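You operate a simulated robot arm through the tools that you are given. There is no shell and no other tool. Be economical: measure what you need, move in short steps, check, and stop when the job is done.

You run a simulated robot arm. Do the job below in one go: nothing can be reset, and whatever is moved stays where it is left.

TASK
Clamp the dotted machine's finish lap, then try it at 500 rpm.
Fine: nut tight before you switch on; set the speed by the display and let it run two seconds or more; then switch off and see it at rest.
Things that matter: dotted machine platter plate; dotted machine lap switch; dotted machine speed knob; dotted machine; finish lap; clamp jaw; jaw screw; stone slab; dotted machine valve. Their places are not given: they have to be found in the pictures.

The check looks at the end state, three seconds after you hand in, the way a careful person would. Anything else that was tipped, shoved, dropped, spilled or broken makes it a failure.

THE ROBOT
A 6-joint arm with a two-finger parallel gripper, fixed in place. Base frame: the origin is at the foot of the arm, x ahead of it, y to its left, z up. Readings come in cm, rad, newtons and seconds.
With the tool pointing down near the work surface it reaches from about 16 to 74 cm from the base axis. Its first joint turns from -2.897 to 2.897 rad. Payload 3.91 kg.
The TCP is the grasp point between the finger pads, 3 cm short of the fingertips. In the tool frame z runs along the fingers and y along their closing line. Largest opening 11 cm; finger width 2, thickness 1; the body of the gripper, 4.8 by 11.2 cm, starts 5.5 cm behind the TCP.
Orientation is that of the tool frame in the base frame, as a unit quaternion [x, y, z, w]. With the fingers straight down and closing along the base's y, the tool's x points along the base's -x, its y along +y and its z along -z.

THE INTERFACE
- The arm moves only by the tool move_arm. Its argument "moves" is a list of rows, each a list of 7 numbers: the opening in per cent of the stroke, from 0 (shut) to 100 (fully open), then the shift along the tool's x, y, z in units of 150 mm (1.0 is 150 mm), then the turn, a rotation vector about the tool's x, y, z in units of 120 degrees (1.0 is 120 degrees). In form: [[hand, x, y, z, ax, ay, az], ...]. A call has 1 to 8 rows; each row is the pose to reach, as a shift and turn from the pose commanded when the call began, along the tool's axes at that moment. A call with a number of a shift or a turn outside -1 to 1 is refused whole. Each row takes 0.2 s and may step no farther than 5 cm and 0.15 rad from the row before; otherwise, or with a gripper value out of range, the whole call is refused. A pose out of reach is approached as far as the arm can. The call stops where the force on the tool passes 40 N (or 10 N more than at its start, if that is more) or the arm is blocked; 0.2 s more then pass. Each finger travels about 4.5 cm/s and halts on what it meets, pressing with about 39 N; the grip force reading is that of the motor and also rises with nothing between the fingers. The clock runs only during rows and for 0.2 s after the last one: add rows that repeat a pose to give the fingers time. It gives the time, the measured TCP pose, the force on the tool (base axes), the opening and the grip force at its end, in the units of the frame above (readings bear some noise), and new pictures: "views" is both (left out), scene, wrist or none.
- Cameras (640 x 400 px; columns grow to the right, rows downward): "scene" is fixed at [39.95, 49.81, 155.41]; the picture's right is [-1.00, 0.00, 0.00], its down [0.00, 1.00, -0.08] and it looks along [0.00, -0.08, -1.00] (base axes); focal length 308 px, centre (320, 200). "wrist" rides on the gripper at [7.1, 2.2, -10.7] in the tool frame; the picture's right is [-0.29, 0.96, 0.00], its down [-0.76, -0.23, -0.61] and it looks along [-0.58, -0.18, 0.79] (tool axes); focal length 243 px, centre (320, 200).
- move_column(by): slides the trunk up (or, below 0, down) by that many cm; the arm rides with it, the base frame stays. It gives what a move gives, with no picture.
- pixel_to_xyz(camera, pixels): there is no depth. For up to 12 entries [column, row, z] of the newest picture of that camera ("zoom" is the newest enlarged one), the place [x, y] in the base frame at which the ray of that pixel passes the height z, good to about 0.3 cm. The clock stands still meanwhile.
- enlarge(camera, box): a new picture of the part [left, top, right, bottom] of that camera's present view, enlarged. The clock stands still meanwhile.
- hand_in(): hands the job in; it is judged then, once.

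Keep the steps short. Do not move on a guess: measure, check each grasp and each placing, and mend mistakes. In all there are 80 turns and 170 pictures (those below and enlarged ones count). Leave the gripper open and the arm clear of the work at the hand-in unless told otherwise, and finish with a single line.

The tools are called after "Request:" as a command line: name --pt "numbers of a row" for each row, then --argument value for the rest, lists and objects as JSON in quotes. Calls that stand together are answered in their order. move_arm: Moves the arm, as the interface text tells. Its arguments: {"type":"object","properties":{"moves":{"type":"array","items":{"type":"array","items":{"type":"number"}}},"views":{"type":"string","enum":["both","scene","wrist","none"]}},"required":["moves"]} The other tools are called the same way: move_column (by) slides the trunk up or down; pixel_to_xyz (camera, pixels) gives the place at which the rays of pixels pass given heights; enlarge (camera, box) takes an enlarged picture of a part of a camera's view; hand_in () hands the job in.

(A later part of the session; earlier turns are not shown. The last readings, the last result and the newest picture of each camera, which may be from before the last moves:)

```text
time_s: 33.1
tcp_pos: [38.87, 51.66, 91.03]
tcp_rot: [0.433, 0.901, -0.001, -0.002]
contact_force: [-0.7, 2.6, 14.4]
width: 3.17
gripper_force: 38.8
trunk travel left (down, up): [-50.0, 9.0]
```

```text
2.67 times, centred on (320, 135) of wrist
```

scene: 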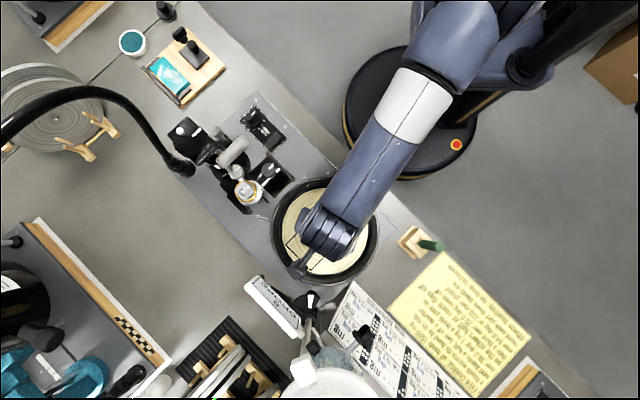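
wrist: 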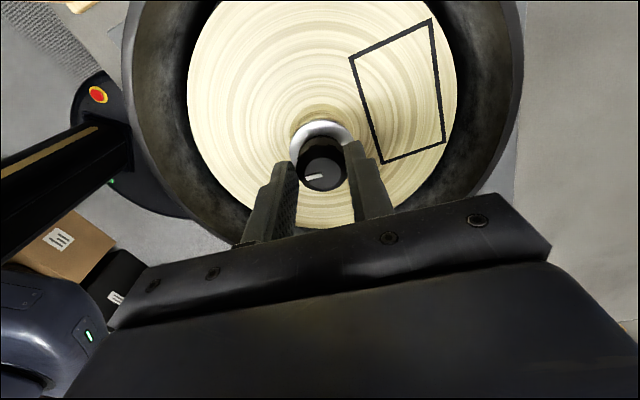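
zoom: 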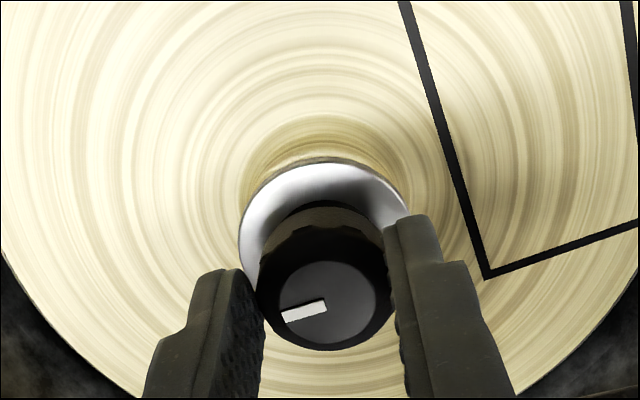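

Force falls only slowly (19→14 N). To know whether the thread holds, I release, rise 5 cm and look at how the nut sits.

Request:
move_arm --pt "60 0 0 0 0 0 0" --pt "60 0 0 0 0 0 0" --pt "60 0 0 0 0 0 0" --pt "60 0 0 -0.15 0 0 0" --pt "60 0 0 -0.35 0 0 0" --views "wrist"

Request:
enlarge --camera "wrist" --box '[240, 50, 400, 170]'

```text
time_s: 34.3
tcp_pos: [38.95, 51.74, 96.15]
tcp_rot: [0.433, 0.902, -0.001, -0.002]
contact_force: [-0.2, 0.9, -0.1]
width: 6.59
gripper_force: 0.0
trunk travel left (down, up): [-50.0, 9.0]
```

wrist: 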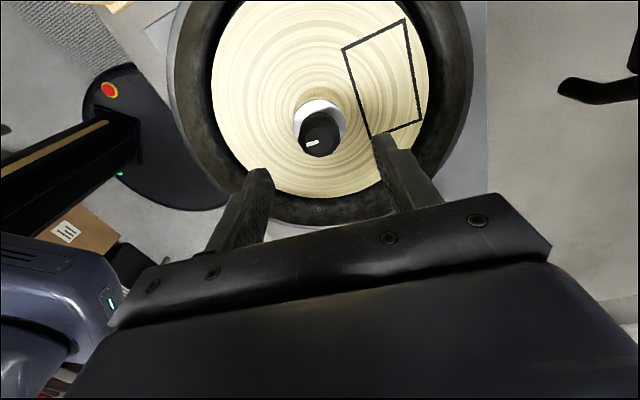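

```text
3.33 times, centred on (320, 110) of wrist
```

zoom: 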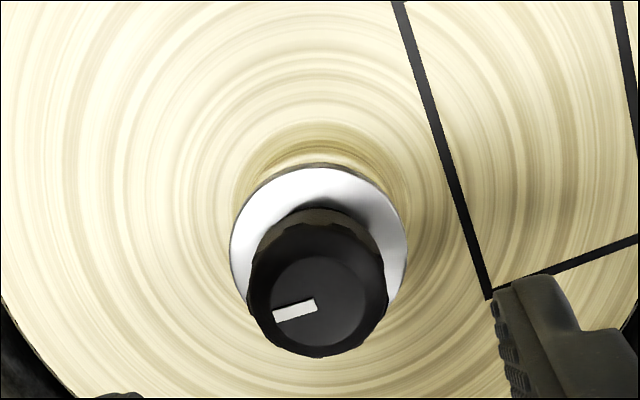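

The nut stands upright and central in the recess. I turn the open hand back for another grip, then do a small pull test for thread engagement.

Request:
move_arm --pt "60 0 0 0 0 0 -0.071" --pt "60 0 0 0 0 0 -0.142" --pt "60 0 0 0 0 0 -0.213" --pt "60 0 0 0 0 0 -0.284" --pt "60 0 0 0 0 0 -0.355" --pt "60 0 0 0 0 0 -0.426" --pt "60 0 0 0 0 0 -0.497" --pt "60 0 0 0 0 0 -0.568" --views "none"

Request:
move_arm --pt "60 0 0 0 0 0 -0.071" --pt "60 0 0 0 0 0 -0.142" --pt "60 0 0 0 0 0 -0.213" --pt "60 0 0 0 0 0 -0.284" --pt "60 0 0 0 0 0 -0.355" --pt "60 0 0 0 0 0 -0.426" --pt "60 0 0 0 0 0 -0.497" --pt "60 0 0 0 0 0 -0.568" --views "wrist"

Request:
enlarge --camera "wrist" --box '[240, 50, 400, 170]'

Request:
move_arm --pt "60 0 0 0 0 0 -0.071" --pt "60 0 0 0 0 0 -0.142" --pt "60 0 0 0 0 0 -0.213" --pt "60 0 0 0 0 0 -0.284" --pt "60 0 0 0 0 0 -0.355" --pt "60 0 0 0 0 0 -0.426" --pt "60 0 0 0 0 0 -0.497" --pt "60 0 0 0 0 0 -0.568" --views "none"

```text
time_s: 36.1
tcp_pos: [38.73, 51.7, 96.32]
tcp_rot: [-0.148, 0.989, -0.001, -0.003]
contact_force: [0.4, -0.3, 0.3]
width: 6.6
gripper_force: 0.0
trunk travel left (down, up): [-50.0, 9.0]
```

```text
time_s: 37.9
tcp_pos: [38.92, 51.72, 96.24]
tcp_rot: [-0.678, 0.735, 0.001, -0.002]
contact_force: [-1.1, 0.1, -0.2]
width: 6.59
gripper_force: 0.1
trunk travel left (down, up): [-50.0, 9.0]
```

wrist: 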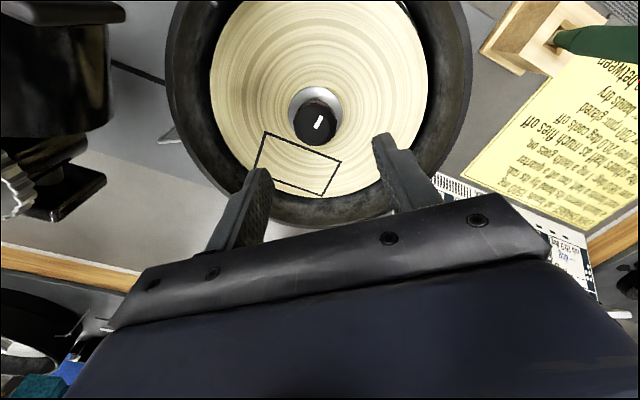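

```text
3.33 times, centred on (320, 110) of wrist
```

zoom: 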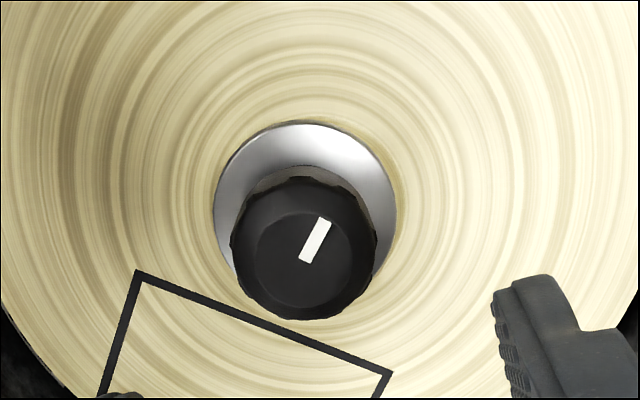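

```text
time_s: 39.7
tcp_pos: [38.94, 51.5, 96.15]
tcp_rot: [0.974, -0.228, -0.002, 0.001]
contact_force: [0.0, 0.4, 0.2]
width: 6.61
gripper_force: 0.1
trunk travel left (down, up): [-50.0, 9.0]
```

The second look (zoom 305,255) suggests the nut sits off to one side. Another look from this new angle before gripping.

Request:
move_arm --pt "60 0 0 0 0 0 0" --views "wrist"

Request:
enlarge --camera "wrist" --box '[240, 50, 400, 170]'

```text
time_s: 40.1
tcp_pos: [38.82, 51.62, 96.26]
tcp_rot: [0.973, -0.23, -0.002, 0.001]
contact_force: [-0.2, 0.9, 0.5]
width: 6.6
gripper_force: 0.0
trunk travel left (down, up): [-50.0, 9.0]
```

wrist: 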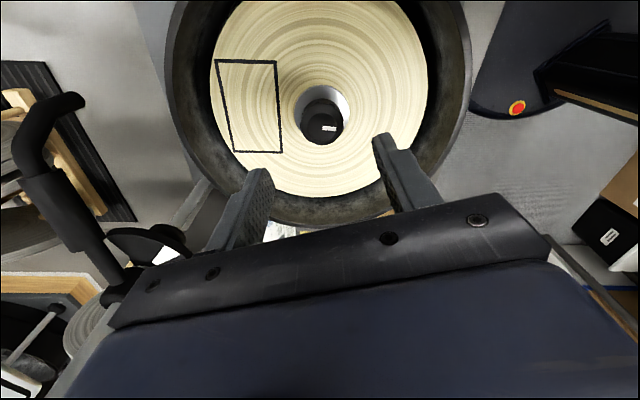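

```text
3.33 times, centred on (320, 110) of wrist
```

zoom: 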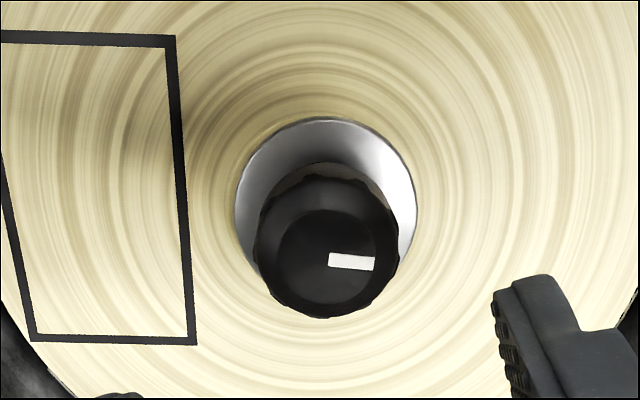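

Three views agree: the nut rests off-centre at about (39.2, 51.1), because it had shifted in my grip along tool x during the slip. I move over its centre and regrip properly.

Request:
move_arm --pt "60 0.037 0.02 0 0 0 0" --pt "60 0.037 0.02 0.2 0 0 0" --pt "60 0.037 0.02 0.38 0 0 0" --views "wrist"

Request:
enlarge --camera "wrist" --box '[220, 70, 420, 220]'

```text
time_s: 40.9
tcp_pos: [39.3, 51.15, 90.61]
tcp_rot: [0.973, -0.232, -0.002, 0.001]
contact_force: [-0.2, -0.5, 0.3]
width: 6.6
gripper_force: 0.0
trunk travel left (down, up): [-50.0, 9.0]
```

wrist: 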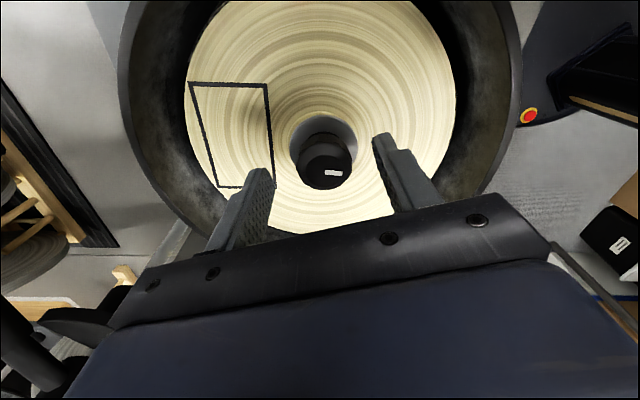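

```text
2.67 times, centred on (320, 145) of wrist
```

zoom: 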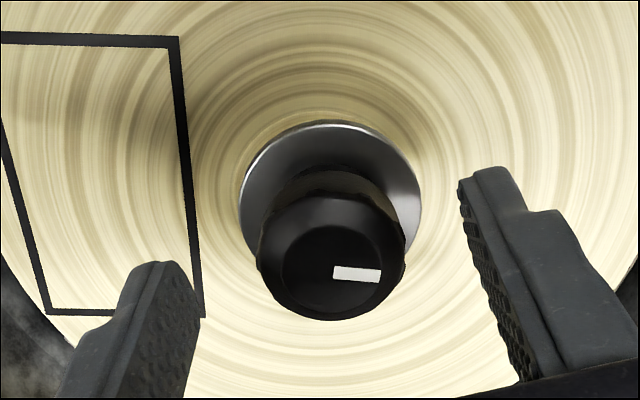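

Knob top at wrist (324,168), close to the tool axis (~171). Gripping and lifting 3 cm to check the hold.

Request:
move_arm --pt "0 0 0 0 0 0 0" --pt "0 0 0 0 0 0 0" --pt "0 0 0 0 0 0 0" --pt "0 0 0 0 0 0 0" --pt "0 0 0 -0.1 0 0 0" --pt "0 0 0 -0.25 0 0 0" --views "wrist"

Request:
enlarge --camera "wrist" --box '[220, 70, 420, 220]'

```text
time_s: 42.3
tcp_pos: [39.22, 51.13, 94.45]
tcp_rot: [0.973, -0.231, -0.002, 0.001]
contact_force: [0.5, 0.4, -0.5]
width: 3.18
gripper_force: 39.1
trunk travel left (down, up): [-50.0, 9.0]
```

wrist: 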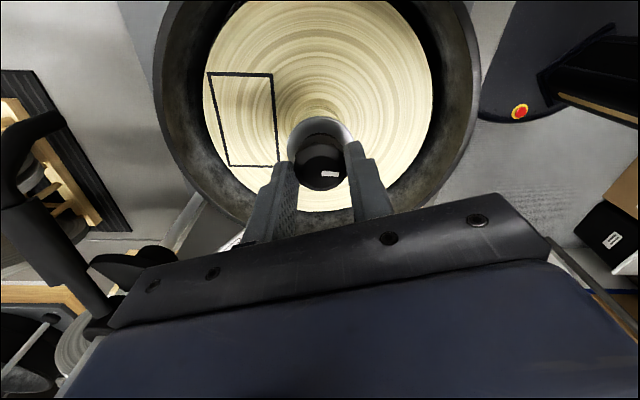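

```text
2.67 times, centred on (320, 145) of wrist
```

zoom: 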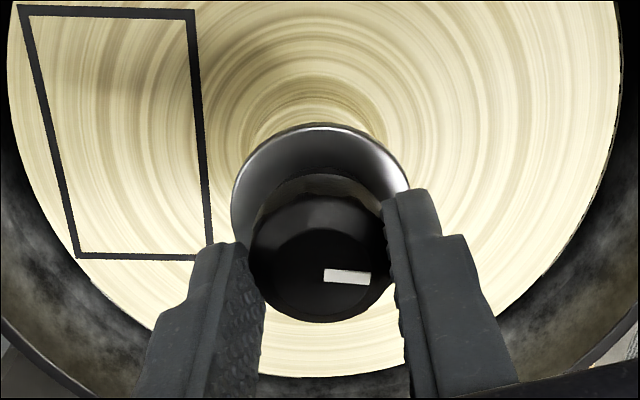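

The nut is held again. To remove any camera bias, I step 3 cm aside in this opposite orientation and measure the stub again.

Request:
move_arm --pt "0 -0.1 0 -0.02 0 0 0" --pt "0 -0.2 0 -0.02 0 0 0" --pt "0 -0.2 0 -0.02 0 0 0" --views "wrist"

Request:
enlarge --camera "wrist" --box '[220, 60, 420, 210]'

```text
time_s: 43.1
tcp_pos: [36.61, 52.39, 94.74]
tcp_rot: [0.973, -0.23, -0.002, 0.001]
contact_force: [-0.3, -0.1, -0.6]
width: 3.16
gripper_force: 38.8
trunk travel left (down, up): [-50.0, 9.0]
```

wrist: 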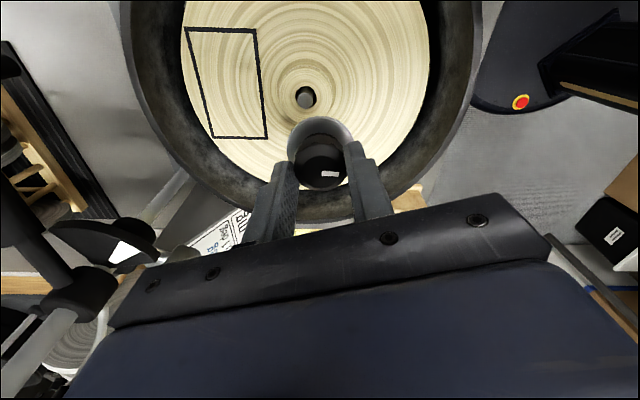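

```text
2.67 times, centred on (320, 135) of wrist
```

zoom: 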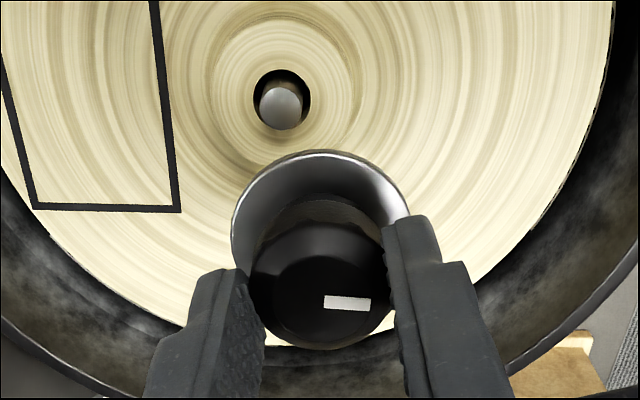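

Stub at wrist (305.4,100.5): axis ≈ (38.98, 51.66), agreeing with the opposite view to under 0.1 cm. Move there and lower to light touch.

Request:
move_arm --pt "0 0.083 -0.013 0 0 0 0" --pt "0 0.166 -0.027 0 0 0 0" --pt "0 0.166 -0.027 0.12 0 0 0" --pt "0 0.166 -0.027 0.22 0 0 0" --pt "0 0.166 -0.027 0.235 0 0 0" --pt "0 0.166 -0.027 0.245 0 0 0" --pt "0 0.166 -0.027 0.255 0 0 0" --views "none"

```text
time_s: 44.7
tcp_pos: [39.08, 51.65, 90.82]
tcp_rot: [0.973, -0.232, -0.001, 0.002]
contact_force: [5.0, -6.7, 1.3]
width: 3.21
gripper_force: 38.8
trunk travel left (down, up): [-50.0, 9.0]
```

There's a side force (5,-6.7) with nearly no vertical load: the bore seems to be touching the stub sideways. I follow that force by 0.15 cm and read again.

Request:
move_arm --pt "0 0.009 0.0045 0 0 0 0" --pt "0 0.009 0.0045 0 0 0 0" --views "wrist"

Request:
enlarge --camera "wrist" --box '[220, 60, 420, 210]'

```text
time_s: 45.3
tcp_pos: [39.04, 51.52, 90.81]
tcp_rot: [0.973, -0.231, -0.002, 0.001]
contact_force: [4.2, -6.8, 1.9]
width: 3.18
gripper_force: 39.0
trunk travel left (down, up): [-50.0, 9.0]
```

wrist: 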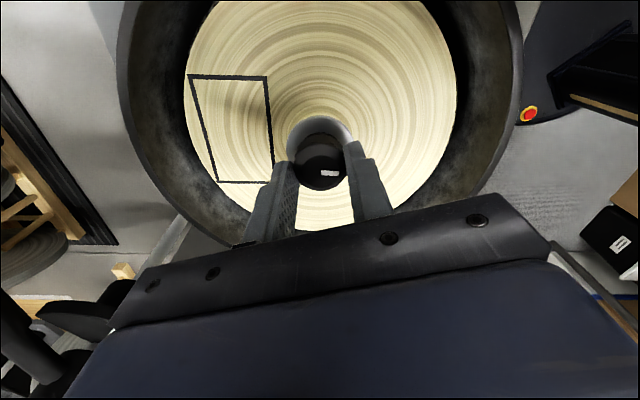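

```text
2.67 times, centred on (320, 135) of wrist
```

zoom: 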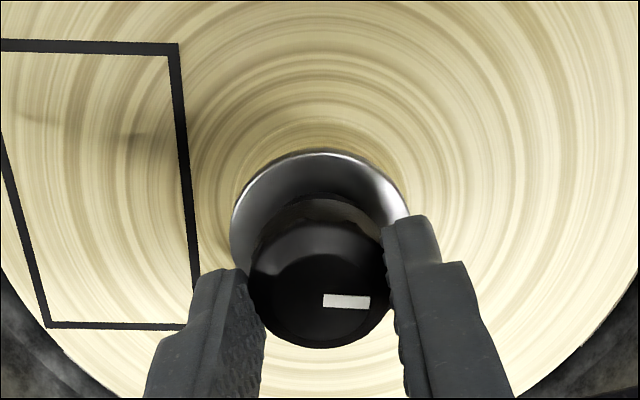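

Force still points the same way, so the recess/bore centre lies further along (+x,-y). Another 0.12 cm step that way and slightly down.

Request:
move_arm --pt "0 0.007 0.0035 0 0 0 0" --pt "0 0.007 0.0035 0.007 0 0 0" --pt "0 0.007 0.0035 0.007 0 0 0" --views "none"

Request:
move_arm --pt "0 0.007 0.0035 0 0 0 0" --pt "0 0.007 0.0035 0.007 0 0 0" --pt "0 0.007 0.0035 0.007 0 0 0" --views "none"

```text
time_s: 46.1
tcp_pos: [39.08, 51.56, 90.88]
tcp_rot: [0.973, -0.231, -0.001, 0.0]
contact_force: [-3.5, -1.2, 5.6]
width: 3.19
gripper_force: 39.1
trunk travel left (down, up): [-50.0, 9.0]
```

```text
time_s: 46.9
tcp_pos: [39.01, 51.54, 90.72]
tcp_rot: [0.973, -0.231, -0.002, -0.001]
contact_force: [-5.6, 5.5, 16.3]
width: 3.2
gripper_force: 39.1
trunk travel left (down, up): [-50.0, 9.0]
```

The side force has flipped while the tool stays at (39.03,51.54): the bore is captured on the stub. I ease back half a step and turn clockwise, keeping slight pressure.

Request:
move_arm --pt "0 -0.005 -0.0025 0 0 0 0.07" --pt "0 -0.005 -0.0025 0 0 0 0.14" --pt "0 -0.005 -0.0025 0 0 0 0.21" --pt "0 -0.005 -0.0025 0 0 0 0.28" --pt "0 -0.005 -0.0025 0 0 0 0.35" --pt "0 -0.005 -0.0025 0 0 0 0.42" --pt "0 -0.005 -0.0025 0 0 0 0.49" --pt "0 -0.005 -0.0025 0 0 0 0.56" --views "none"

Request:
move_arm --pt "0 0 0 0 0 0 0.07" --pt "0 0 0 0 0 0 0.14" --pt "0 0 0 0 0 0 0.21" --pt "0 0 0 0 0 0 0.28" --pt "0 0 0 0 0 0 0.35" --pt "0 0 0 0 0 0 0.42" --pt "0 0 0 0 0 0 0.49" --pt "0 0 0 0 0 0 0.56" --views "none"

```text
time_s: 48.7
tcp_pos: [38.88, 51.49, 90.62]
tcp_rot: [-0.682, 0.731, 0.001, -0.002]
contact_force: [-13.7, 7.5, 20.8]
width: 3.19
gripper_force: 39.0
trunk travel left (down, up): [-50.0, 9.0]
```

```text
time_s: 50.5
tcp_pos: [38.83, 51.5, 90.59]
tcp_rot: [-0.163, 0.987, 0.0, -0.002]
contact_force: [-26.3, 9.2, 9.7]
width: 3.2
gripper_force: 38.6
trunk travel left (down, up): [-50.0, 9.0]
```

The nut is captured but off-centre in the grip (side force −26). I let go in place, rise, and look at how it sits.

Request:
move_arm --pt "0 0.022 0.018 0 0 0 0" --pt "0 0.022 0.018 0 0 0 0" --pt "60 0.022 0.018 0 0 0 0" --pt "60 0.022 0.018 0 0 0 0" --pt "60 0.022 0.018 0 0 0 0" --pt "60 0.022 0.018 -0.2 0 0 0" --pt "60 0.022 0.018 -0.38 0 0 0" --views "wrist"

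Request:
enlarge --camera "wrist" --box '[240, 50, 400, 170]'

```text
time_s: 52.1
tcp_pos: [38.83, 51.67, 96.22]
tcp_rot: [-0.164, 0.987, 0.0, -0.003]
contact_force: [-0.1, 0.7, -0.7]
width: 6.6
gripper_force: 0.0
trunk travel left (down, up): [-50.0, 9.0]
```

wrist: 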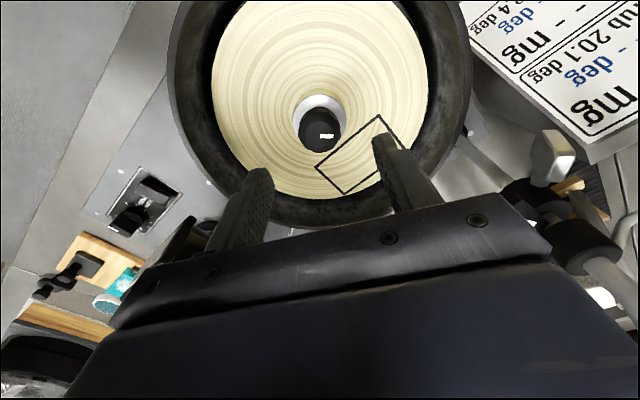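

```text
3.33 times, centred on (320, 110) of wrist
```

zoom: 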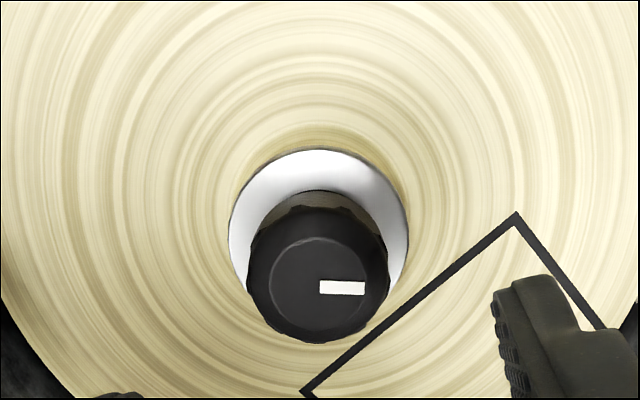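

It looks concentric with the recess now. I turn the open hand back (2 calls) and check again from the other side.

Request:
move_arm --pt "60 0 0 0 0 0 -0.071" --pt "60 0 0 0 0 0 -0.142" --pt "60 0 0 0 0 0 -0.213" --pt "60 0 0 0 0 0 -0.284" --pt "60 0 0 0 0 0 -0.355" --pt "60 0 0 0 0 0 -0.426" --pt "60 0 0 0 0 0 -0.497" --pt "60 0 0 0 0 0 -0.568" --views "none"

Request:
move_arm --pt "60 0 0 0 0 0 -0.071" --pt "60 0 0 0 0 0 -0.142" --pt "60 0 0 0 0 0 -0.213" --pt "60 0 0 0 0 0 -0.284" --pt "60 0 0 0 0 0 -0.355" --pt "60 0 0 0 0 0 -0.426" --pt "60 0 0 0 0 0 -0.497" --pt "60 0 0 0 0 0 -0.568" --views "wrist"

Request:
enlarge --camera "wrist" --box '[240, 50, 400, 170]'

```text
time_s: 53.9
tcp_pos: [38.83, 51.63, 96.17]
tcp_rot: [-0.69, 0.724, 0.001, -0.002]
contact_force: [-0.2, 0.2, -0.1]
width: 6.59
gripper_force: 0.1
trunk travel left (down, up): [-50.0, 9.0]
```

```text
time_s: 55.7
tcp_pos: [38.72, 51.64, 96.18]
tcp_rot: [0.977, -0.213, -0.002, 0.001]
contact_force: [1.0, -0.4, -0.3]
width: 6.59
gripper_force: 0.1
trunk travel left (down, up): [-50.0, 9.0]
```

wrist: 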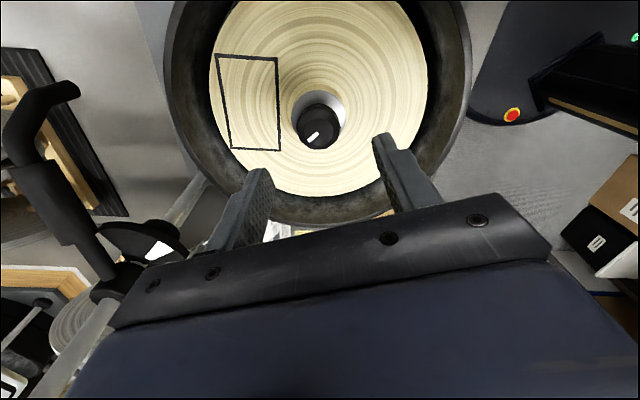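

```text
3.33 times, centred on (320, 110) of wrist
```

zoom: 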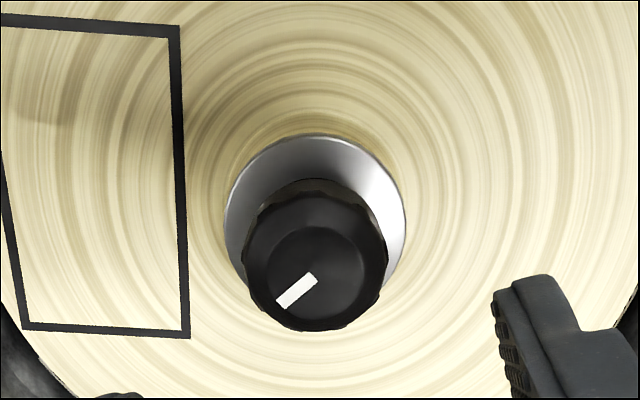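

Now the nut is at about (39.0, 51.65), right on the axis, top z≈88.8. I descend centred on it, grip, and do a slight pull test (+0.1 cm).

Request:
move_arm --pt "60 0.012 -0.0055 0.2 0 0 0" --pt "60 0.012 -0.0055 0.4 0 0 0" --pt "0 0.012 -0.0055 0.4 0 0 0" --pt "0 0.012 -0.0055 0.4 0 0 0" --pt "0 0.012 -0.0055 0.4 0 0 0" --pt "0 0.012 -0.0055 0.4 0 0 0" --views "none"

Request:
move_arm --pt "0 0 0 -0.005 0 0 0" --pt "0 0 0 -0.01 0 0 0" --views "none"

```text
time_s: 57.1
tcp_pos: [38.77, 51.59, 90.18]
tcp_rot: [0.977, -0.214, -0.002, 0.001]
contact_force: [-2.3, -5.4, -0.5]
width: 3.26
gripper_force: 39.0
trunk travel left (down, up): [-50.0, 9.0]
```

```text
time_s: 57.7
tcp_pos: [39.02, 51.58, 90.17]
tcp_rot: [0.977, -0.214, -0.002, 0.002]
contact_force: [-2.2, -7.8, -9.0]
width: 3.2
gripper_force: 38.7
trunk travel left (down, up): [-50.0, 9.0]
```

The pull gives −9 N with no rise: the thread is holding. Now I keep turning clockwise with a slight down-feed.

Request:
move_arm --pt "0 0 0 0.01 0 0 0.07" --pt "0 0 0 0.01 0 0 0.14" --pt "0 0 0 0.01 0 0 0.21" --pt "0 0 0 0.011 0 0 0.28" --pt "0 0 0 0.011 0 0 0.35" --pt "0 0 0 0.012 0 0 0.42" --pt "0 0 0 0.012 0 0 0.49" --pt "0 0 0 0.012 0 0 0.56" --views "none"

Request:
move_arm --pt "0 0 0 0 0 0 0.07" --pt "0 0 0 0 0 0 0.14" --pt "0 0 0 0.001 0 0 0.21" --pt "0 0 0 0.001 0 0 0.28" --pt "0 0 0 0.001 0 0 0.35" --pt "0 0 0 0.002 0 0 0.42" --pt "0 0 0 0.002 0 0 0.49" --pt "0 0 0 0.002 0 0 0.56" --views "none"

Request:
move_arm --pt "0 0 0 0 0 0 0.07" --pt "0 0 0 0 0 0 0.14" --pt "0 0 0 0.001 0 0 0.21" --pt "0 0 0 0.001 0 0 0.28" --pt "0 0 0 0.001 0 0 0.35" --pt "0 0 0 0.002 0 0 0.42" --pt "0 0 0 0.002 0 0 0.49" --pt "0 0 0 0.002 0 0 0.56" --views "wrist"

```text
time_s: 59.5
tcp_pos: [38.9, 51.63, 90.28]
tcp_rot: [-0.694, 0.72, 0.001, -0.001]
contact_force: [-2.7, -1.2, 0.0]
width: 3.17
gripper_force: 38.8
trunk travel left (down, up): [-50.0, 9.0]
```

```text
time_s: 61.3
tcp_pos: [38.99, 51.58, 90.13]
tcp_rot: [-0.179, 0.984, 0.0, -0.002]
contact_force: [0.6, 1.1, 0.9]
width: 3.22
gripper_force: 39.3
trunk travel left (down, up): [-50.0, 9.0]
```

```text
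time_s: 63.1
tcp_pos: [38.89, 51.63, 90.28]
tcp_rot: [0.395, 0.919, -0.001, -0.002]
contact_force: [0.1, 1.6, 0.8]
width: 3.22
gripper_force: 38.8
trunk travel left (down, up): [-50.0, 9.0]
```

wrist: 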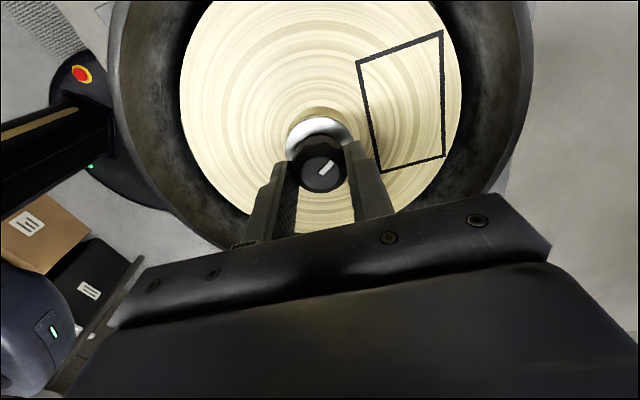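

Turning is smooth and centred with hardly any force. One more bit up to near the joint limit.

Request:
move_arm --pt "0 0 0 0 0 0 0.07" --pt "0 0 0 0 0 0 0.14" --pt "0 0 0 0.001 0 0 0.21" --pt "0 0 0 0.001 0 0 0.28" --pt "0 0 0 0.001 0 0 0.35" --pt "0 0 0 0.002 0 0 0.42" --pt "0 0 0 0.002 0 0 0.48" --views "none"

Request:
enlarge --camera "wrist" --box '[220, 70, 420, 220]'

```text
time_s: 64.7
tcp_pos: [38.89, 51.62, 90.03]
tcp_rot: [0.789, 0.615, -0.002, -0.001]
contact_force: [1.5, 1.0, 4.3]
width: 3.2
gripper_force: 39.6
trunk travel left (down, up): [-50.0, 9.0]
```

```text
2.67 times, centred on (320, 145) of wrist
```

zoom: 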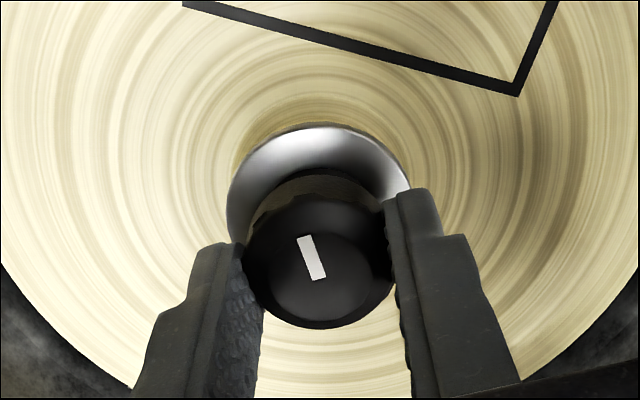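

The knob's mark turned about 68° relative to the fingers in the last turn, so the nut has stopped and the grip slipped: it is tight. I'll confirm with one fresh grip and turn.

Request:
move_arm --pt "60 0 0 -0.01 0 0 0" --pt "60 0 0 -0.01 0 0 0" --pt "60 0 0 -0.01 0 0 -0.07" --pt "60 0 0 -0.01 0 0 -0.14" --pt "60 0 0 -0.01 0 0 -0.21" --pt "60 0 0 -0.01 0 0 -0.28" --pt "60 0 0 -0.01 0 0 -0.35" --pt "60 0 0 -0.01 0 0 -0.42" --views "none"

Request:
move_arm --pt "0 0 0 0.01 0 0 0" --pt "0 0 0 0.01 0 0 0" --pt "0 0 0 0.01 0 0 0" --pt "0 0 0 0.01 0 0 0" --views "wrist"

Request:
move_arm --pt "0 0 0 0 0 0 0.05" --pt "0 0 0 0 0 0 0.1" --pt "0 0 0 0 0 0 0.15" --pt "0 0 0 0 0 0 0.2" --pt "0 0 0 0 0 0 0.25" --pt "0 0 0 0 0 0 0.3" --pt "0 0 0 0 0 0 0.35" --pt "0 0 0 0 0 0 0.4" --views "wrist"

```text
time_s: 66.5
tcp_pos: [38.84, 51.61, 90.22]
tcp_rot: [0.449, 0.893, -0.003, -0.002]
contact_force: [-0.2, 0.2, 0.2]
width: 6.62
gripper_force: 0.1
trunk travel left (down, up): [-50.0, 9.0]
```

```text
time_s: 67.5
tcp_pos: [38.95, 51.62, 90.0]
tcp_rot: [0.451, 0.893, -0.002, -0.001]
contact_force: [-3.9, -3.0, -0.1]
width: 3.19
gripper_force: 39.3
trunk travel left (down, up): [-50.0, 9.0]
```

wrist: 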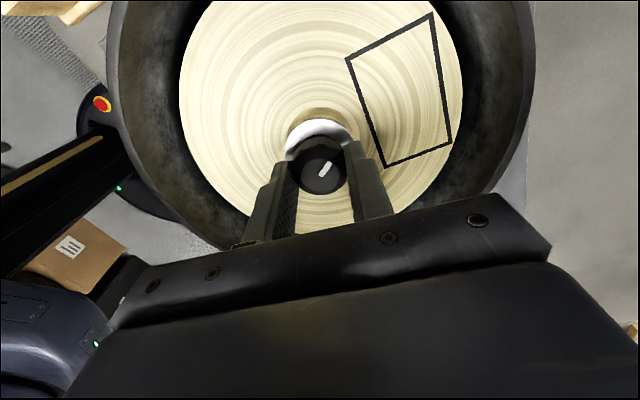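

```text
time_s: 69.3
tcp_pos: [38.89, 51.5, 90.09]
tcp_rot: [0.776, 0.631, -0.002, -0.001]
contact_force: [-1.1, -0.5, 0.1]
width: 3.23
gripper_force: 39.0
trunk travel left (down, up): [-50.0, 9.0]
```

wrist: 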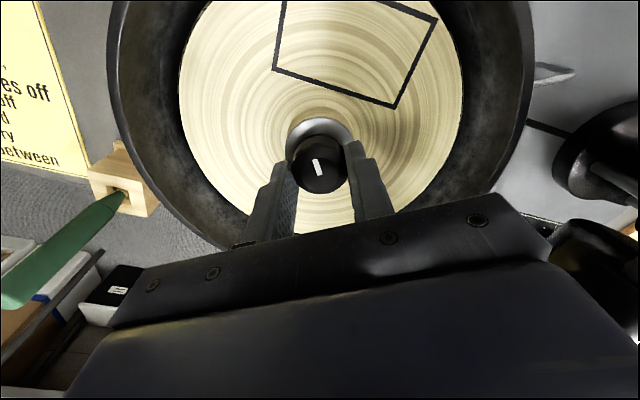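

Again the grip slipped about 45° on the knob: the nut is tight. I release, rise, and travel to the control panel by the front side.

Request:
move_arm --pt "60 0 0 0 0 0 0" --pt "60 0 0 0 0 0 0" --pt "60 0 0 0 0 0 0" --pt "60 0 0 -0.2 0 0 0" --pt "60 0 0 -0.5 0 0 0" --pt "60 0 0 -0.8 0 0 0" --views "none"

Request:
move_arm --pt "60 -0.12 0.025 0 0 0 -0.06" --pt "60 -0.24 0.05 0 0 0 -0.12" --pt "60 -0.36 0.075 0 0 0 -0.18" --pt "60 -0.48 0.1 0 0 0 -0.24" --pt "60 -0.6 0.125 0 0 0 -0.3" --pt "60 -0.72 0.15 0 0 0 -0.36" --pt "60 -0.84 0.175 0 0 0 -0.42" --pt "60 -0.95 0.2 0 0 0 -0.473" --views "scene"

Request:
enlarge --camera "scene" --box '[220, 80, 300, 150]'

```text
time_s: 70.7
tcp_pos: [38.56, 51.59, 102.2]
tcp_rot: [0.775, 0.632, -0.001, -0.001]
contact_force: [-0.1, 0.3, 0.6]
width: 6.6
gripper_force: 0.1
trunk travel left (down, up): [-50.0, 9.0]
```

```text
time_s: 72.5
tcp_pos: [39.09, 37.17, 102.29]
tcp_rot: [0.381, 0.925, -0.002, -0.002]
contact_force: [-1.4, 0.2, -0.3]
width: 6.6
gripper_force: 0.1
trunk travel left (down, up): [-50.0, 9.0]
```

scene: 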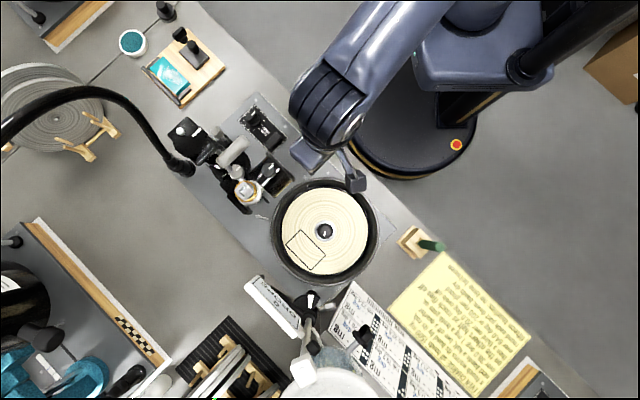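

```text
5.71 times, centred on (260, 115) of scene
```

zoom: 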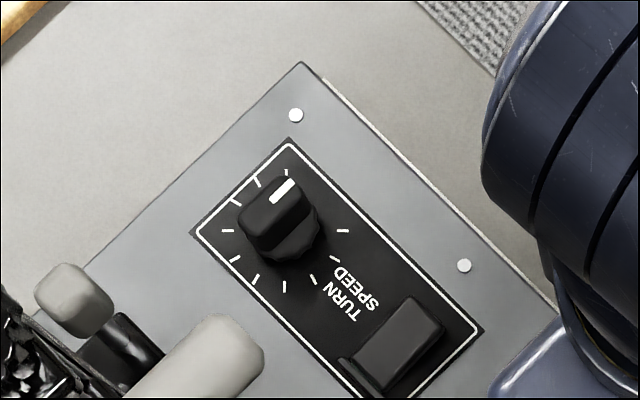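

The nut sits centred on the lap. The knob's mark needs a closer look; I move over the panel at z≈101.

Request:
move_arm --pt "60 -0.22 0.02 0 0 0 0" --pt "60 -0.45 0.03 0 0 0 0" --pt "60 -0.67 0.05 0 0 0 0" --views "none"

Request:
move_arm --pt "60 -0.22 0.02 0.1 0 0 0" --pt "60 -0.45 0.03 0.2 0 0 0" --pt "60 -0.67 0.05 0.3 0 0 0" --views "both"

Request:
enlarge --camera "wrist" --box '[220, 20, 440, 190]'

```text
time_s: 73.3
tcp_pos: [46.72, 30.44, 102.07]
tcp_rot: [0.381, 0.924, -0.001, -0.001]
contact_force: [-0.8, -0.3, -0.5]
width: 6.59
gripper_force: 0.1
trunk travel left (down, up): [-50.0, 9.0]
```

```text
time_s: 74.1
tcp_pos: [54.37, 24.18, 97.57]
tcp_rot: [0.382, 0.924, -0.001, -0.002]
contact_force: [-0.7, -0.7, 0.3]
width: 6.6
gripper_force: 0.0
trunk travel left (down, up): [-50.0, 9.0]
```

scene: 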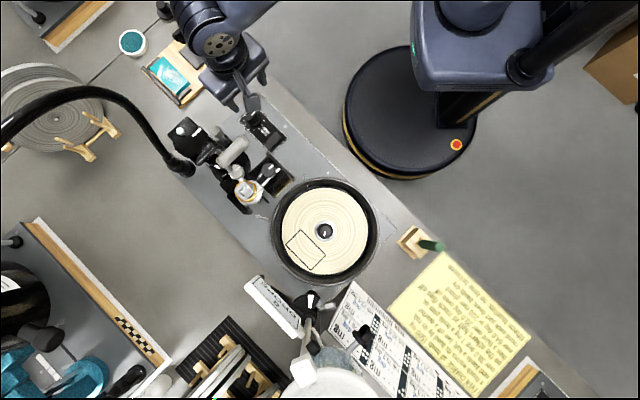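
wrist: 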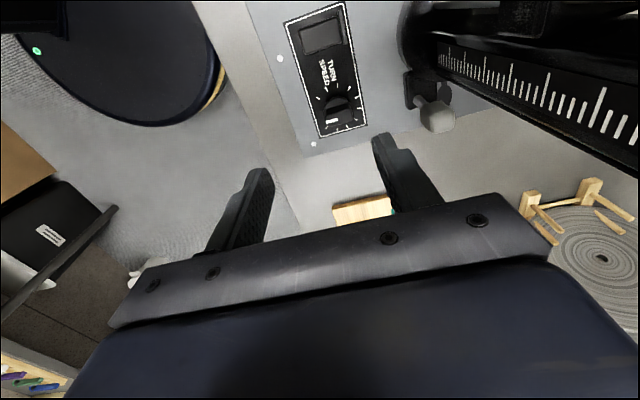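

```text
2.35 times, centred on (330, 105) of wrist
```

zoom: 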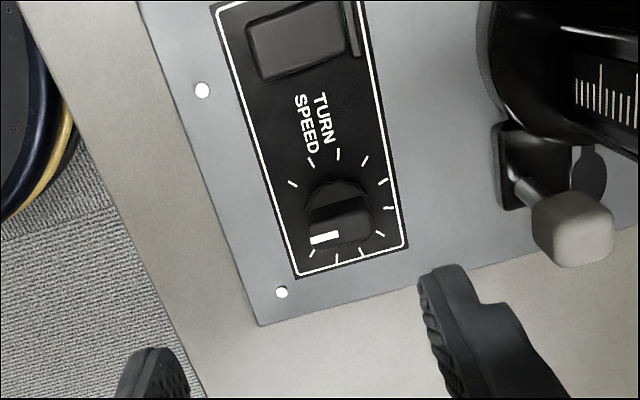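

The knob's mark points into the gap of the scale. The rocker's raised end is the inner one. I triangulate heights from both cameras.

Request:
pixel_to_xyz --camera "scene" --pixels '[[255.8, 100.1, 77], [255.8, 100.1, 79], [255.8, 100.1, 81], [267.9, 145.6, 79], [267.9, 145.6, 82], [274.4, 140.4, 79], [274.4, 140.4, 82], [253.5, 113.4, 79], [253.5, 113.4, 82], [253.5, 113.4, 84]]'

Request:
pixel_to_xyz --camera "wrist" --pixels '[[313.4, 144.1, 77], [313.4, 144.1, 79], [313.4, 144.1, 81], [343.6, 31.8, 79], [343.6, 31.8, 82], [321.5, 36.9, 79], [321.5, 36.9, 82], [332.1, 121.2, 79], [332.1, 121.2, 82], [332.1, 121.2, 84]]'

```text
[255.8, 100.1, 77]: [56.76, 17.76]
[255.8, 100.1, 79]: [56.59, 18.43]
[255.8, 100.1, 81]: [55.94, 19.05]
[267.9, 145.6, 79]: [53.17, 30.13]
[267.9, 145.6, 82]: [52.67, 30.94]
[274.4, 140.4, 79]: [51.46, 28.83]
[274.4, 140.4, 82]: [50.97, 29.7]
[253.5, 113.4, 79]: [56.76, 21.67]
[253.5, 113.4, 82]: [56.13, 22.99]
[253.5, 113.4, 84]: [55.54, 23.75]
```

```text
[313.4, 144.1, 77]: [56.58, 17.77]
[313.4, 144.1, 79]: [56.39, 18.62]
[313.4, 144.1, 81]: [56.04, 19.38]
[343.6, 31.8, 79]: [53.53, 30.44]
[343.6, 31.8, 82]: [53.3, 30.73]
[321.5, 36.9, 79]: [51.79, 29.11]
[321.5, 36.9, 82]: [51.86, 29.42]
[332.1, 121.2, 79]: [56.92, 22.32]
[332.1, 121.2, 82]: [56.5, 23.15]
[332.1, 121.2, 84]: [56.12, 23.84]
```

I turn the hand to about −1.2 rad (body away from mast and display), closing the fingers for pressing the rocker.

Request:
move_arm --pt "0 0 0 0 0 0 -0.068" --pt "0 0 0 0 0 0 -0.136" --pt "0 0 0 0 0 0 -0.204" --pt "0 0 0 0 0 0 -0.272" --pt "0 0 0 0 0 0 -0.34" --pt "0 0 0 0 0 0 -0.408" --pt "0 0 0 0 0 0 -0.474" --views "none"

Request:
move_arm --pt "0 0 0 0 0 0 -0.068" --pt "0 0 0 0 0 0 -0.136" --pt "0 0 0 0 0 0 -0.204" --pt "0 0 0 0 0 0 -0.272" --pt "0 0 0 0 0 0 -0.34" --pt "0 0 0 0 0 0 -0.408" --pt "0 0 0 0 0 0 -0.474" --views "wrist"

Request:
enlarge --camera "wrist" --box '[220, 50, 480, 250]'

```text
time_s: 75.7
tcp_pos: [54.42, 23.96, 97.63]
tcp_rot: [-0.106, 0.994, 0.0, -0.003]
contact_force: [-0.4, 0.5, 0.1]
width: 0.0
gripper_force: 37.6
trunk travel left (down, up): [-50.0, 9.0]
```

```text
time_s: 77.3
tcp_pos: [54.45, 24.0, 97.6]
tcp_rot: [-0.567, 0.824, 0.001, -0.003]
contact_force: [-0.4, 0.4, -0.2]
width: 0.0
gripper_force: 37.5
trunk travel left (down, up): [-50.0, 9.0]
```

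wrist: 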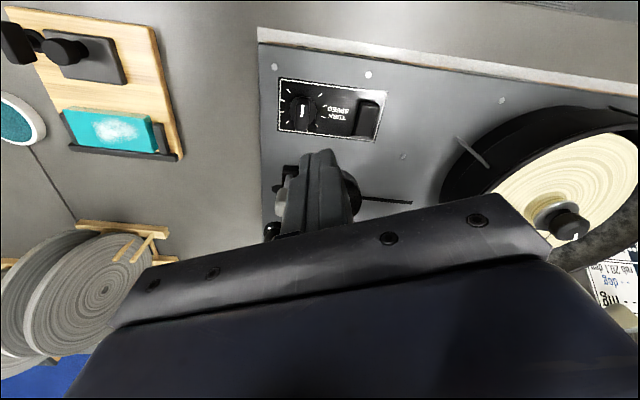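

```text
2.00 times, centred on (350, 150) of wrist
```

zoom: 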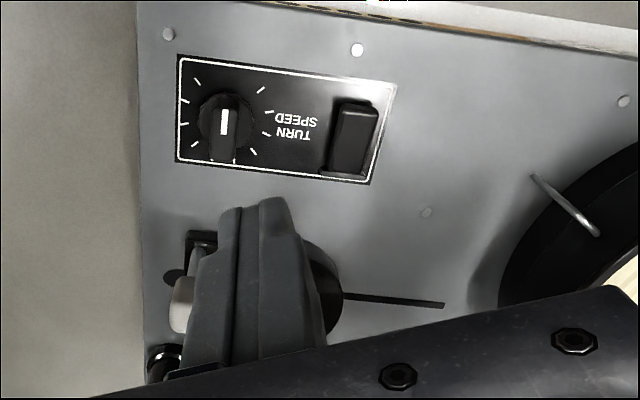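

This view is good. I triangulate the plate dot, rocker and knob with this second viewpoint.

Request:
pixel_to_xyz --camera "wrist" --pixels '[[274, 67, 75], [274, 67, 77], [274, 67, 79], [274, 67, 81], [366, 118.5, 77], [366, 118.5, 79], [366, 118.5, 81], [302, 111, 79], [302, 111, 81], [302, 111, 83]]'

Request:
enlarge --camera "wrist" --box '[270, 70, 400, 150]'

```text
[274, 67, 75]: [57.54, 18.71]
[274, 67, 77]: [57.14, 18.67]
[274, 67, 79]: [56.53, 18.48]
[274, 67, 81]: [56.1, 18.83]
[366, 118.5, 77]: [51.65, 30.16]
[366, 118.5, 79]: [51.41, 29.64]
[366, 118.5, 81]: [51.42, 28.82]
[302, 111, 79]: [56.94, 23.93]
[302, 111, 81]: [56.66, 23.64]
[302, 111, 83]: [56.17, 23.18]
```

```text
4.92 times, centred on (335, 110) of wrist
```

zoom: 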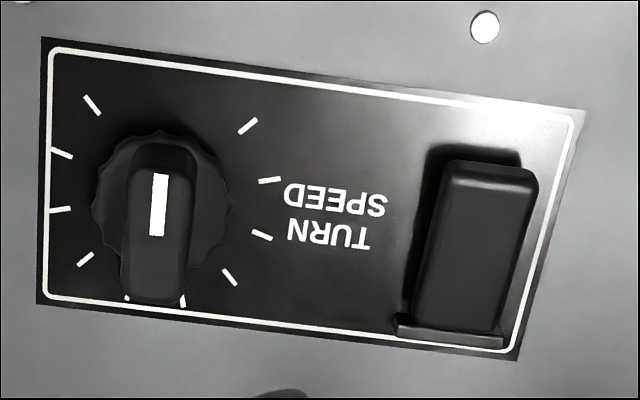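

Plate z≈79, knob axis ≈ (56.75, 23.5), rocker centre ≈ (51.4, 29.1). I go above the inner end (52.25, 29.95), first to z≈88, and check clearance.

Request:
move_arm --pt "0 -0.16 0.14 0 0 0 0.05" --pt "0 -0.318 0.279 0 0 0 0.0955" --pt "0 -0.318 0.279 0.3 0 0 0.0955" --pt "0 -0.318 0.279 0.6 0 0 0.0955" --views "both"

Request:
enlarge --camera "wrist" --box '[200, 50, 460, 250]'

```text
time_s: 78.2
tcp_pos: [52.31, 29.92, 91.99]
tcp_rot: [-0.48, 0.877, 0.0, 0.004]
contact_force: [-1.1, -0.7, 8.7]
width: 0.02
gripper_force: 37.2
trunk travel left (down, up): [-50.0, 9.0]
stopped in row 4: the force on the tool passed its limit (the readings are from after the stop); the commanded pose is now the measured one
```

scene: 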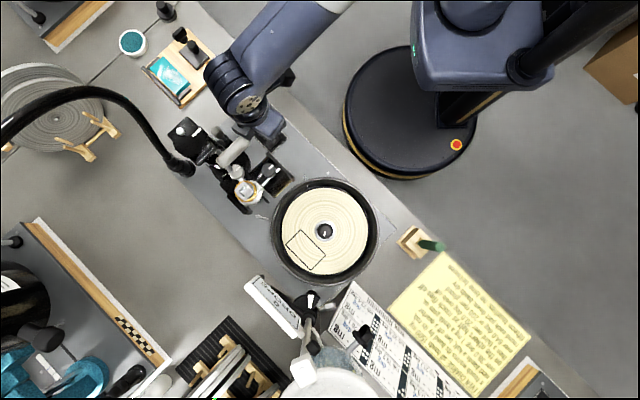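
wrist: 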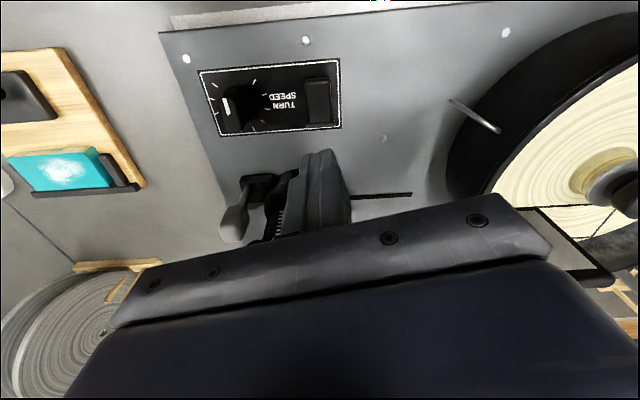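

```text
2.00 times, centred on (330, 150) of wrist
```

zoom: 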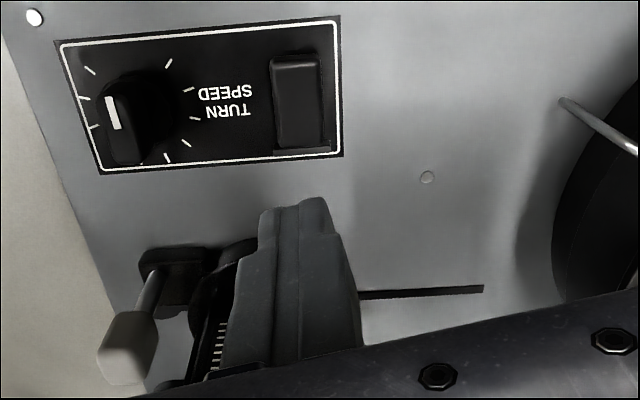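

The body touched something at z≈97 (the mast's handle). I back up 6 cm at once and check the scene; then I'll tilt the tool so that the body leans away to the front.

Request:
move_arm --pt "0 0 0 -0.2 0 0 0" --pt "0 0 0 -0.4 0 0 0" --pt "0 0 0 -0.4 0 -0.06 0" --pt "0 0 0 -0.4 0 -0.12 0" --pt "0 0 0 -0.4 0 -0.18 0" --pt "0 0 0 -0.4 0 -0.239 0" --views "both"

Request:
enlarge --camera "scene" --box '[160, 70, 320, 220]'

```text
time_s: 79.7
tcp_pos: [52.42, 30.01, 97.87]
tcp_rot: [-0.464, 0.849, 0.119, 0.221]
contact_force: [0.0, 0.1, 0.1]
width: 0.0
gripper_force: 37.5
trunk travel left (down, up): [-50.0, 9.0]
```

scene: 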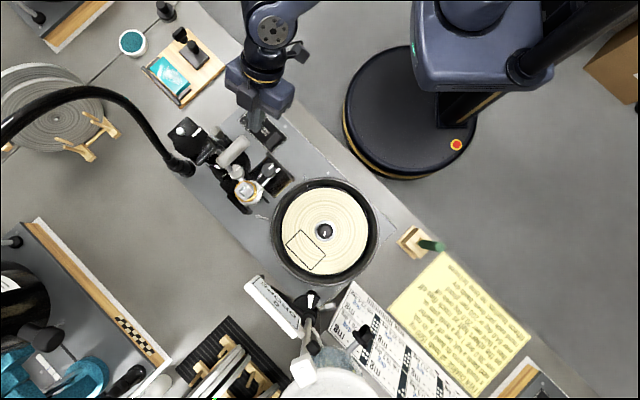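
wrist: 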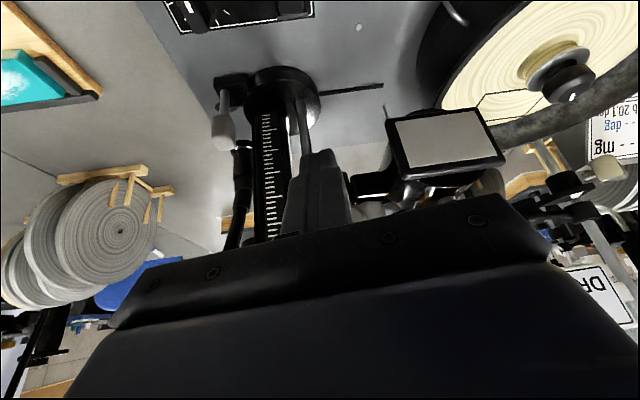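

```text
2.67 times, centred on (240, 145) of scene
```

zoom: 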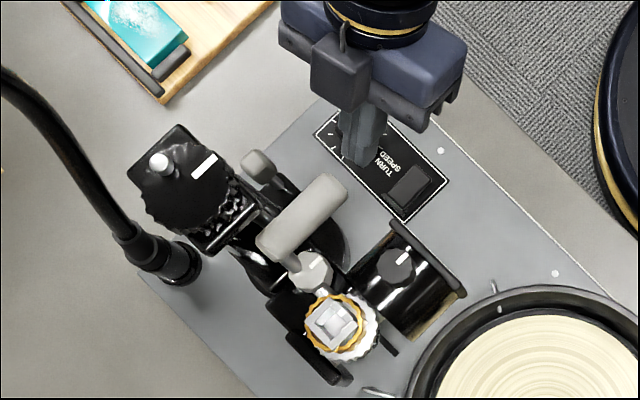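

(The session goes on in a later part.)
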